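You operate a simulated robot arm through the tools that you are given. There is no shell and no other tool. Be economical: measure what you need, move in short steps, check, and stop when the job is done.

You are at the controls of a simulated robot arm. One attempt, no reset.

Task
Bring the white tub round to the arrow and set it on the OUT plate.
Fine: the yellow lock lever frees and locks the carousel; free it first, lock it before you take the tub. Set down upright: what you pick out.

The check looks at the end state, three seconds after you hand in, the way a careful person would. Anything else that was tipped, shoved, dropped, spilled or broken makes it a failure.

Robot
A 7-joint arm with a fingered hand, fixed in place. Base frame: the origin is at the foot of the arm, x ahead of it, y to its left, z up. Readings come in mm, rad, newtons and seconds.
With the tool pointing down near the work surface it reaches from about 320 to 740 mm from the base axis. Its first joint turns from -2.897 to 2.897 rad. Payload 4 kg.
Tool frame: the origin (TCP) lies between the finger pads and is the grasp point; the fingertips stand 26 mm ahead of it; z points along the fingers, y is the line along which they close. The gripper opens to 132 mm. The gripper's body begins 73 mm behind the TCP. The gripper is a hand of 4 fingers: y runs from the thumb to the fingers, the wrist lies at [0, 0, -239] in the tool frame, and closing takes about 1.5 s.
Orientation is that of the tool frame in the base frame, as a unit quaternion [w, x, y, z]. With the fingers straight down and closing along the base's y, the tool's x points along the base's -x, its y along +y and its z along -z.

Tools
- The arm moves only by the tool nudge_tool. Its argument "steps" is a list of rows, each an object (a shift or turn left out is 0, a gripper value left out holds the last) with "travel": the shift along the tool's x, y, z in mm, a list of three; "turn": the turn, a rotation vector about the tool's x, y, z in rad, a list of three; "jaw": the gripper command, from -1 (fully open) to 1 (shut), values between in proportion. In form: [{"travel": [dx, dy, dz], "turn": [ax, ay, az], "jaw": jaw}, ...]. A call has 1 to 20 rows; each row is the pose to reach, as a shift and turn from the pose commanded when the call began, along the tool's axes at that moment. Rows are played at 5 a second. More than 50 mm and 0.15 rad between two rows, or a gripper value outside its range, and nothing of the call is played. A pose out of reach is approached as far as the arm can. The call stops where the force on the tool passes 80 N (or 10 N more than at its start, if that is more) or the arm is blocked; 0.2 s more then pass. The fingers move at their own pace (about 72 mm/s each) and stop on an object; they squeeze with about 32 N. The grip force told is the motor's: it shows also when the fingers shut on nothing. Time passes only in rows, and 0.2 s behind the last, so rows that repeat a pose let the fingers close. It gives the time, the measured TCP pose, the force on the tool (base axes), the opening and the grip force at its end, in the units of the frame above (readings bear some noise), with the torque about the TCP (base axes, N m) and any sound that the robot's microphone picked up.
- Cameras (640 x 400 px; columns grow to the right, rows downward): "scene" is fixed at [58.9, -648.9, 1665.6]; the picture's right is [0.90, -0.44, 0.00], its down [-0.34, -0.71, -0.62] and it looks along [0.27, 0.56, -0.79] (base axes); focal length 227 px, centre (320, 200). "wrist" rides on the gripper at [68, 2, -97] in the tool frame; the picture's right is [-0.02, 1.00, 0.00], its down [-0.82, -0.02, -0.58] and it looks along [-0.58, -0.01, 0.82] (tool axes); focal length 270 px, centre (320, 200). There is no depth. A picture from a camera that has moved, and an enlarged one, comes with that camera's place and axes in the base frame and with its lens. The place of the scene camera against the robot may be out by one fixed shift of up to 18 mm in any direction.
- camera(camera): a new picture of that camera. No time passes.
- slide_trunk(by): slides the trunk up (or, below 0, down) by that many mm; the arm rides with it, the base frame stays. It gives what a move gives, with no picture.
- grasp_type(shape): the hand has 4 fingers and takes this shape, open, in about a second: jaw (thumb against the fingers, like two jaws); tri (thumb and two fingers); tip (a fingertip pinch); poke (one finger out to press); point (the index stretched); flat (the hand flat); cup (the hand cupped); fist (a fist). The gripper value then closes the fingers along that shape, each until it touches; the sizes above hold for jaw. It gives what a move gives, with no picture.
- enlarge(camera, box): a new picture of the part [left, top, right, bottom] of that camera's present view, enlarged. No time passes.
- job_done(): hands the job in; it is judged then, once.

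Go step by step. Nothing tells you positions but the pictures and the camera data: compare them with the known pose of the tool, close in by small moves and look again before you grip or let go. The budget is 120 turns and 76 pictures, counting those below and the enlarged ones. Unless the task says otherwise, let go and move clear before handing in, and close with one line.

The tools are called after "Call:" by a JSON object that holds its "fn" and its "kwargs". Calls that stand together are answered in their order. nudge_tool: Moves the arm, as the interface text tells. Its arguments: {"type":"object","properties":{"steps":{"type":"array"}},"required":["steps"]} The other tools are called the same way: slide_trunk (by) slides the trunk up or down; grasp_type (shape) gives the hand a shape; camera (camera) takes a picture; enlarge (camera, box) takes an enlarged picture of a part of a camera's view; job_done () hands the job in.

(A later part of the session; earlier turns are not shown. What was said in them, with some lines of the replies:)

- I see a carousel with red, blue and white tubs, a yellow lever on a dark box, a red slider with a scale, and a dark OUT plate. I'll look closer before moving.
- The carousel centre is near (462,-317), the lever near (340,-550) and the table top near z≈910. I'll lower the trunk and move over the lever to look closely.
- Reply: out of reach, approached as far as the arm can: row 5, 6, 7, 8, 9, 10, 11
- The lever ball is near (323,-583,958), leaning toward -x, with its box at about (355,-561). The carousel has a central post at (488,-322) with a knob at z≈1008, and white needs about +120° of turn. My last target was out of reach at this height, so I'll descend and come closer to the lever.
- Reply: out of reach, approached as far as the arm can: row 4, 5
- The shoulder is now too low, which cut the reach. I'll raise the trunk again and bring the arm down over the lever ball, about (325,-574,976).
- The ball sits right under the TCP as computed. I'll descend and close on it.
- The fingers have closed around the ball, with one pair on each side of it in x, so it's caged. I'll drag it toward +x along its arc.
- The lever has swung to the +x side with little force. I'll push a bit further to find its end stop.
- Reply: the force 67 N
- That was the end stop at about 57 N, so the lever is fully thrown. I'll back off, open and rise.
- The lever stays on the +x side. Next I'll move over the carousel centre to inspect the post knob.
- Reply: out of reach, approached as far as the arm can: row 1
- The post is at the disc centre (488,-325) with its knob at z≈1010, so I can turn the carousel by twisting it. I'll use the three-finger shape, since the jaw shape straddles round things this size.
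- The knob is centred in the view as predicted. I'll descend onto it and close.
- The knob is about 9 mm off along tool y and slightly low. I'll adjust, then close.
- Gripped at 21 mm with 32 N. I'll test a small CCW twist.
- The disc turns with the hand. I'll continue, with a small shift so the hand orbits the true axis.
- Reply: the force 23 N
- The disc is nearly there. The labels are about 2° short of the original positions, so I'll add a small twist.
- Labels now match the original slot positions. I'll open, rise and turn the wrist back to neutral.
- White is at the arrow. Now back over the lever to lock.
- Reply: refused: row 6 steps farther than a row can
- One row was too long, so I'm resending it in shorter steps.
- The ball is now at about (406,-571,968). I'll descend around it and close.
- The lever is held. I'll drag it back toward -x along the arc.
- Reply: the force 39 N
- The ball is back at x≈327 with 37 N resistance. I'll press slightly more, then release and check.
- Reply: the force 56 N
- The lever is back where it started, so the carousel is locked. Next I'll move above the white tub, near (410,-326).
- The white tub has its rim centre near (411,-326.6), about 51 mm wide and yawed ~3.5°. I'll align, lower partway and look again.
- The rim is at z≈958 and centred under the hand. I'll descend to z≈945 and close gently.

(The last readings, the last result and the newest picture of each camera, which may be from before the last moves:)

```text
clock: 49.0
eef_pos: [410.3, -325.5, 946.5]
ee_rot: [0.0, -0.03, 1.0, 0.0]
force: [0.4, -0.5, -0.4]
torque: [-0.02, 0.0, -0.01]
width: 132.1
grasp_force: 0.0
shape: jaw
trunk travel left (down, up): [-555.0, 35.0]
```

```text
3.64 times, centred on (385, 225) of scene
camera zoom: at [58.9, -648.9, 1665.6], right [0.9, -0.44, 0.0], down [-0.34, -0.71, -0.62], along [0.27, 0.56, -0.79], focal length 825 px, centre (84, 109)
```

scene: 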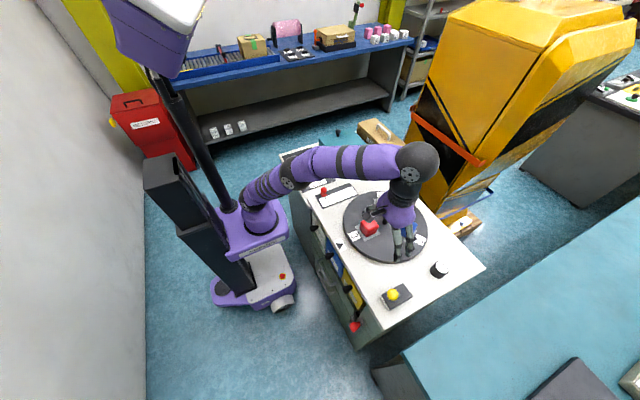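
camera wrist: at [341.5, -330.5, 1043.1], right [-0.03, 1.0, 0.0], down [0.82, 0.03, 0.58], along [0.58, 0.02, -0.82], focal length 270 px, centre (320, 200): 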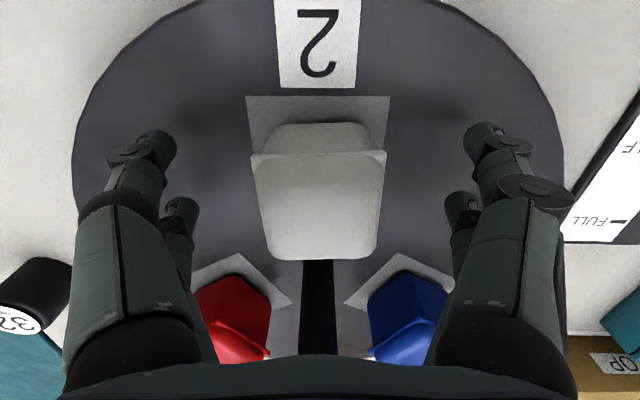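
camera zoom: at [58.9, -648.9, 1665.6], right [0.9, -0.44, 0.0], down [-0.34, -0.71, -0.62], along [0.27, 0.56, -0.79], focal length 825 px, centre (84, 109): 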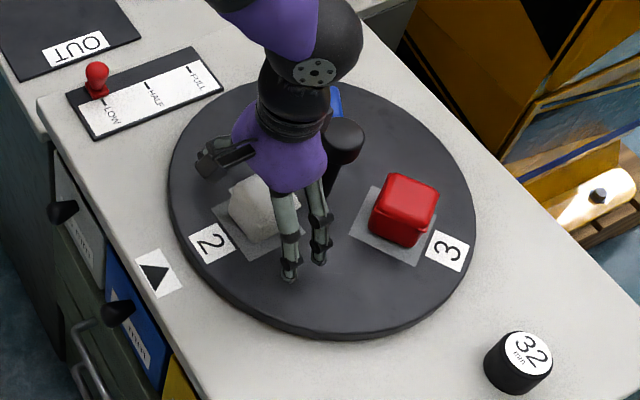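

The tub is centred between the fingers. Closing.

Call:
{"fn": "nudge_tool", "kwargs": {"steps": [{"jaw": -0.3}, {"jaw": 0}, {"jaw": 0.3}, {"jaw": 0.6}, {"jaw": 1}, {"jaw": 1}, {"jaw": 1}, {"jaw": 1}]}}

Call:
{"fn": "camera", "kwargs": {"camera": "wrist"}}

```text
clock: 50.8
eef_pos: [410.9, -327.6, 945.7]
ee_rot: [0.001, -0.03, 1.0, 0.0]
force: [-0.1, -0.8, 0.4]
torque: [0.04, 0.02, 0.01]
width: 44.9
grasp_force: 31.9
shape: jaw
trunk travel left (down, up): [-555.0, 35.0]
```

```text
37 pictures are left
camera wrist: at [341.5, -330.5, 1043.3], right [-0.03, 1.0, 0.0], down [0.82, 0.03, 0.58], along [0.58, 0.02, -0.82], focal length 270 px, centre (320, 200)
```

wrist: 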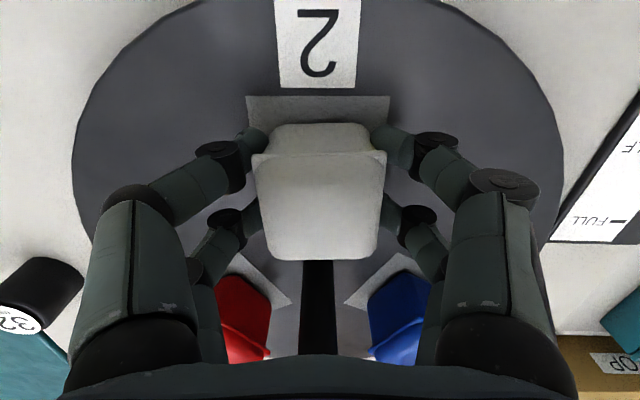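

Firm grip at 45 mm below the rim, and the tub did not shift. Lifting.

Call:
{"fn": "nudge_tool", "kwargs": {"steps": [{"travel": [0, 0, -8], "jaw": 1}, {"travel": [0, 0, -20], "jaw": 1}, {"travel": [0, 0, -40], "jaw": 1}, {"travel": [0, 0, -65], "jaw": 1}, {"travel": [0, 0, -90], "jaw": 1}, {"travel": [0, 0, -115], "jaw": 1}, {"travel": [0, 0, -115], "jaw": 1}]}}

Call:
{"fn": "camera", "kwargs": {"camera": "wrist"}}

Call:
{"fn": "camera", "kwargs": {"camera": "scene"}}

```text
clock: 52.4
eef_pos: [411.2, -327.5, 1062.2]
ee_rot: [0.001, -0.031, 1.0, 0.0]
force: [-0.2, -0.3, -0.3]
torque: [0.04, -0.04, -0.04]
width: 44.8
grasp_force: 32.1
shape: jaw
trunk travel left (down, up): [-555.0, 35.0]
```

```text
36 pictures are left
camera wrist: at [342.4, -331.2, 1159.0], right [-0.04, 1.0, 0.0], down [0.82, 0.03, 0.58], along [0.58, 0.02, -0.82], focal length 270 px, centre (320, 200)
```

wrist: 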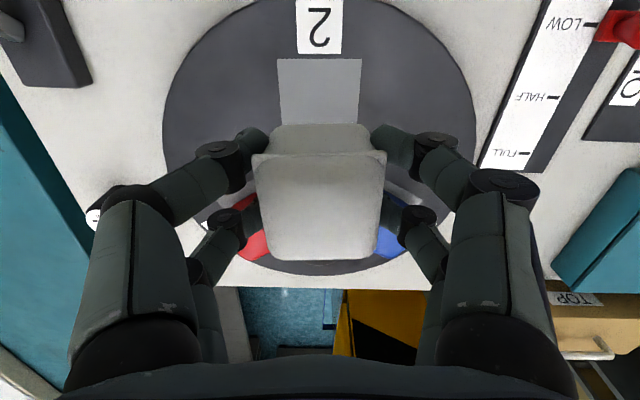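

```text
35 pictures are left
```

scene: 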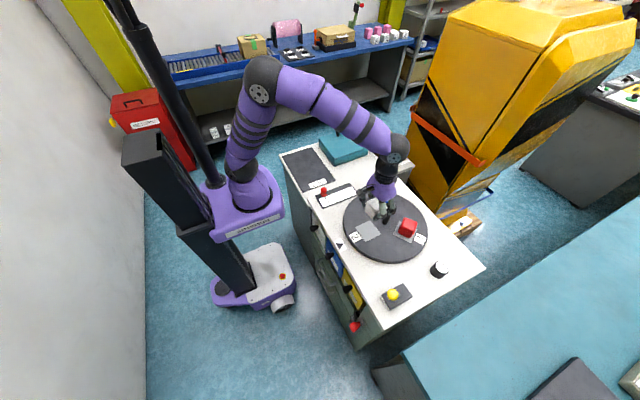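

The tub is held level and clear. The OUT plate spans roughly x 275–450, y 0–250, so I'll carry the tub over it and look.

Call:
{"fn": "nudge_tool", "kwargs": {"steps": [{"travel": [0, 40, -10], "jaw": 1}, {"travel": [0, 80, -20], "jaw": 1}, {"travel": [0, 120, -20], "jaw": 1}, {"travel": [0, 160, -20], "jaw": 1}, {"travel": [0, 200, -20], "jaw": 1}, {"travel": [0, 240, -20], "jaw": 1}, {"travel": [0, 280, -20], "jaw": 1}, {"travel": [0, 320, -20], "jaw": 1}, {"travel": [0, 360, -20], "jaw": 1}, {"travel": [0, 400, -20], "jaw": 1}, {"travel": [0, 420, -20], "jaw": 1}, {"travel": [0, 420, -20], "jaw": 1}]}}

Call:
{"fn": "camera", "kwargs": {"camera": "wrist"}}

Call:
{"fn": "enlarge", "kwargs": {"camera": "scene", "box": [250, 110, 420, 250]}}

```text
clock: 55.0
eef_pos: [383.7, 91.6, 1080.8]
ee_rot: [0.0, -0.03, 1.0, -0.001]
force: [0.0, -0.9, -1.4]
torque: [0.01, -0.01, -0.01]
width: 44.5
grasp_force: 31.5
shape: jaw
trunk travel left (down, up): [-555.0, 35.0]
```

```text
34 pictures are left
camera wrist: at [315.5, 86.9, 1177.6], right [-0.03, 1.0, 0.0], down [0.82, 0.03, 0.58], along [0.58, 0.02, -0.82], focal length 270 px, centre (320, 200)
```

wrist: 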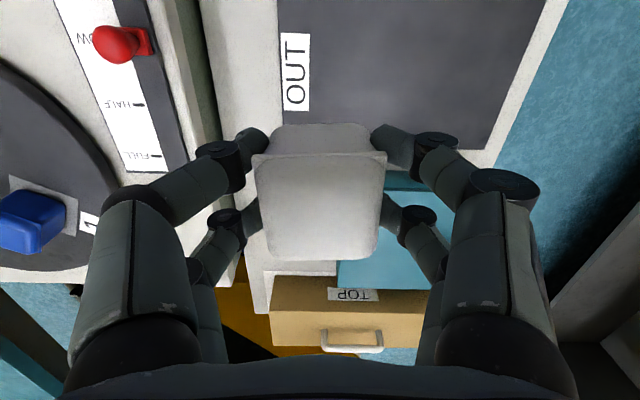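

```text
2.86 times, centred on (335, 180) of scene
camera zoom: at [58.9, -648.9, 1665.6], right [0.9, -0.44, 0.0], down [-0.34, -0.71, -0.62], along [0.27, 0.56, -0.79], focal length 648 px, centre (277, 257)
```

zoom: 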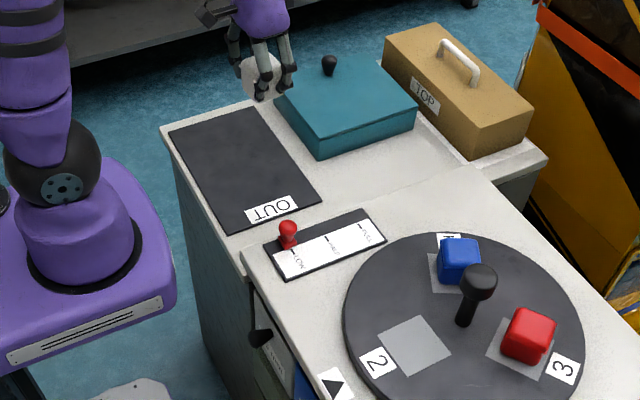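

The OUT plate sits on a lower table, z≈780–800, spanning roughly x 304–494, y 62–370. I'll move over its centre and down, then measure again.

Call:
{"fn": "nudge_tool", "kwargs": {"steps": [{"travel": [-5, 35, 20], "jaw": 1}, {"travel": [-10, 70, 40], "jaw": 1}, {"travel": [-13, 105, 60], "jaw": 1}, {"travel": [-13, 105, 100], "jaw": 1}, {"travel": [-13, 105, 130], "jaw": 1}, {"travel": [-13, 105, 130], "jaw": 1}]}}

Call:
{"fn": "camera", "kwargs": {"camera": "wrist"}}

Call:
{"fn": "enlarge", "kwargs": {"camera": "scene", "box": [250, 110, 380, 210]}}

```text
clock: 56.4
eef_pos: [393.0, 197.8, 950.6]
ee_rot: [0.001, -0.03, 1.0, 0.001]
force: [0.3, 0.8, -1.3]
torque: [0.0, 0.01, 0.0]
width: 44.6
grasp_force: 31.9
shape: jaw
trunk travel left (down, up): [-555.0, 35.0]
```

```text
32 pictures are left
camera wrist: at [325.0, 193.4, 1047.6], right [-0.03, 1.0, 0.0], down [0.82, 0.03, 0.58], along [0.58, 0.02, -0.82], focal length 270 px, centre (320, 200)
```

wrist: 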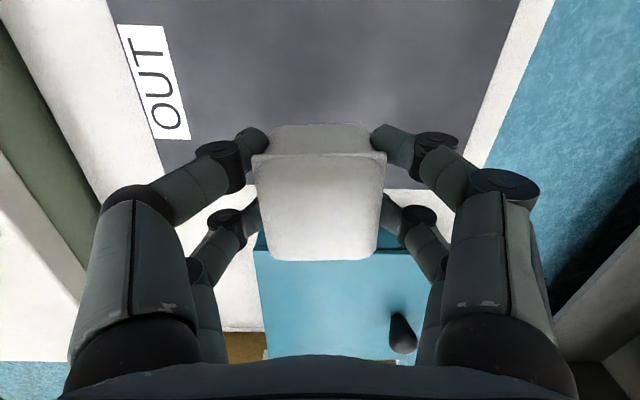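

```text
4.00 times, centred on (315, 160) of scene
camera zoom: at [58.9, -648.9, 1665.6], right [0.9, -0.44, 0.0], down [-0.34, -0.71, -0.62], along [0.27, 0.56, -0.79], focal length 908 px, centre (340, 360)
```

zoom: 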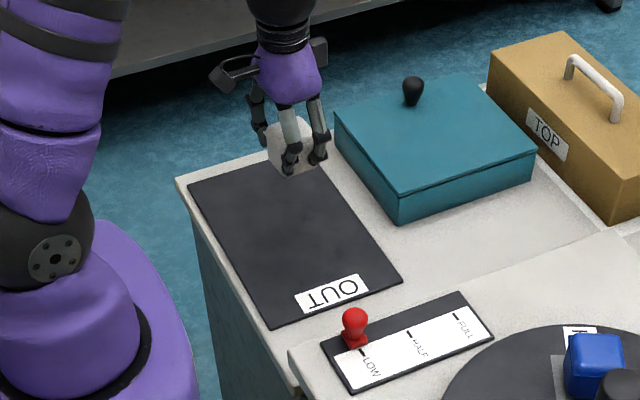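

The plate surface is about z≈805 and the TCP is right over its centre. I'll descend to just above, then creep down to contact.

Call:
{"fn": "nudge_tool", "kwargs": {"steps": [{"travel": [0, 0, 30], "jaw": 1}, {"travel": [0, 0, 60], "jaw": 1}, {"travel": [0, 0, 80], "jaw": 1}, {"travel": [0, 0, 92], "jaw": 1}, {"travel": [0, 0, 92], "jaw": 1}]}}

Call:
{"fn": "enlarge", "kwargs": {"camera": "scene", "box": [270, 120, 340, 180]}}

Call:
{"fn": "camera", "kwargs": {"camera": "wrist"}}

```text
clock: 57.5
eef_pos: [392.0, 197.1, 858.9]
ee_rot: [0.0, -0.03, 1.0, 0.0]
force: [0.1, 0.1, -0.8]
torque: [0.0, -0.01, 0.0]
width: 44.6
grasp_force: 32.1
shape: jaw
trunk travel left (down, up): [-555.0, 35.0]
```

```text
6.67 times, centred on (305, 150) of scene
camera zoom: at [58.9, -648.9, 1665.6], right [0.9, -0.44, 0.0], down [-0.34, -0.71, -0.62], along [0.27, 0.56, -0.79], focal length 1513 px, centre (420, 533)
```

zoom: 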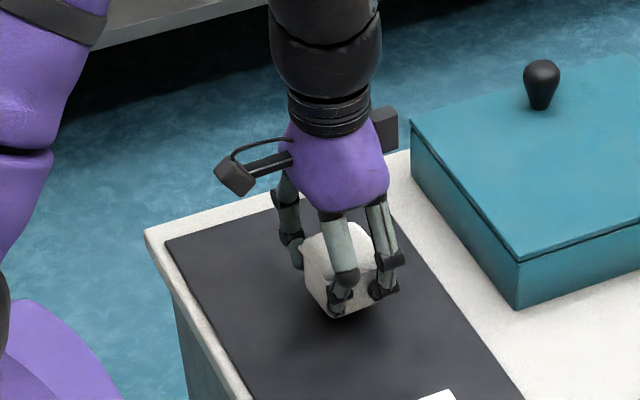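

```text
29 pictures are left
camera wrist: at [323.5, 193.5, 956.4], right [-0.03, 1.0, 0.0], down [0.82, 0.03, 0.58], along [0.58, 0.02, -0.82], focal length 270 px, centre (320, 200)
```

wrist: 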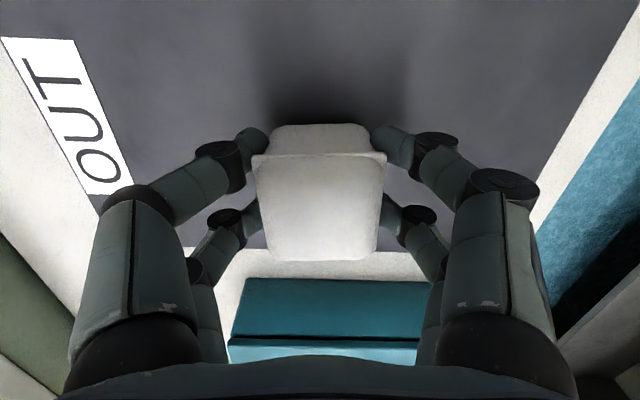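

Still above the plate. Creeping down in small steps, watching the force.

Call:
{"fn": "nudge_tool", "kwargs": {"steps": [{"travel": [0, 0, 4], "jaw": 1}, {"travel": [0, 0, 8], "jaw": 1}, {"travel": [0, 0, 11], "jaw": 1}]}}

Call:
{"fn": "nudge_tool", "kwargs": {"steps": [{"travel": [0, 0, 1.5], "jaw": 1}, {"travel": [0, 0, 3], "jaw": 1}]}}

Call:
{"fn": "enlarge", "kwargs": {"camera": "scene", "box": [280, 130, 330, 170]}}

```text
clock: 58.4
eef_pos: [391.4, 198.0, 848.5]
ee_rot: [0.0, -0.031, 1.0, -0.001]
force: [0.1, -1.6, -0.1]
torque: [-0.09, 0.05, -0.01]
width: 44.6
grasp_force: 32.1
shape: jaw
trunk travel left (down, up): [-555.0, 35.0]
```

```text
clock: 59.0
eef_pos: [391.5, 196.8, 847.1]
ee_rot: [0.003, -0.03, 1.0, 0.001]
force: [-1.1, -1.2, 29.9]
torque: [-0.11, 0.1, 0.04]
width: 45.1
grasp_force: 32.4
shape: jaw
trunk travel left (down, up): [-555.0, 35.0]
```

```text
10.00 times, centred on (305, 150) of scene
camera zoom: at [58.9, -648.9, 1665.6], right [0.9, -0.44, 0.0], down [-0.34, -0.71, -0.62], along [0.27, 0.56, -0.79], focal length 2270 px, centre (470, 700)
```

zoom: 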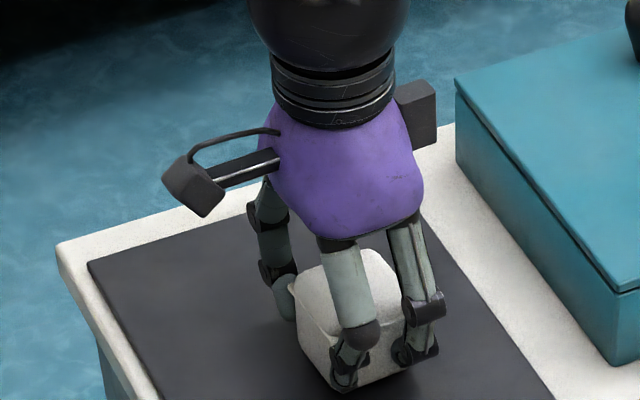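

Contact: 30 N at z≈847, so the tub is on the plate. I'll ease up slightly, open and rise.

Call:
{"fn": "nudge_tool", "kwargs": {"steps": [{"travel": [0, 0, -2], "jaw": 1}, {"travel": [0, 0, -2], "jaw": 0.2}, {"travel": [0, 0, -2], "jaw": 0}, {"travel": [0, 0, -2], "jaw": -0.4}, {"travel": [0, 0, -2], "jaw": -1}, {"travel": [0, 0, -2], "jaw": -1}, {"travel": [0, 0, -2], "jaw": -1}, {"travel": [0, 0, -2], "jaw": -1}, {"travel": [0, 0, -2], "jaw": -1}, {"travel": [0, 0, -25], "jaw": -1}, {"travel": [0, 0, -60], "jaw": -1}, {"travel": [0, 0, -105], "jaw": -1}, {"travel": [0, 0, -150], "jaw": -1}, {"travel": [0, 0, -195], "jaw": -1}, {"travel": [0, 0, -195], "jaw": -1}]}}

Call:
{"fn": "camera", "kwargs": {"camera": "wrist"}}

Call:
{"fn": "enlarge", "kwargs": {"camera": "scene", "box": [270, 120, 470, 320]}}

```text
clock: 62.1
eef_pos: [391.5, 197.0, 1040.8]
ee_rot: [0.001, -0.03, 1.0, 0.0]
force: [-0.1, -0.5, -0.6]
torque: [-0.03, 0.01, 0.02]
width: 132.0
grasp_force: 0.1
shape: jaw
trunk travel left (down, up): [-555.0, 35.0]
```

```text
27 pictures are left
camera wrist: at [322.8, 193.4, 1138.5], right [-0.04, 1.0, 0.0], down [0.82, 0.03, 0.58], along [0.58, 0.02, -0.82], focal length 270 px, centre (320, 200)
```

wrist: 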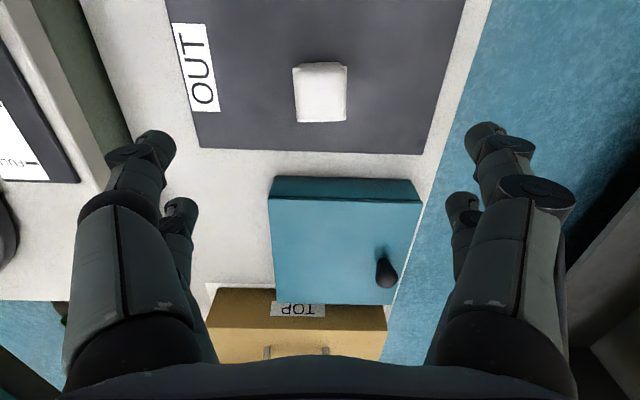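

```text
2.00 times, centred on (370, 220) of scene
camera zoom: at [58.9, -648.9, 1665.6], right [0.9, -0.44, 0.0], down [-0.34, -0.71, -0.62], along [0.27, 0.56, -0.79], focal length 454 px, centre (220, 160)
```

zoom: 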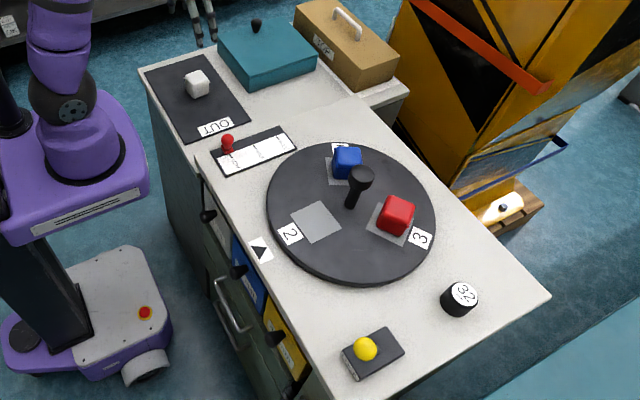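

The white tub stands upright near the middle of the OUT plate. Slot 2 is at the arrow, the lever is back in its original position, and nothing else has moved. The hand is clear, so I'm handing in.

Call:
{"fn": "job_done", "kwargs": {}}

```text
The job is handed in.
```

I freed the carousel, turned the white tub to the arrow, locked it again and set the tub upright on the OUT plate; the job is handed in.
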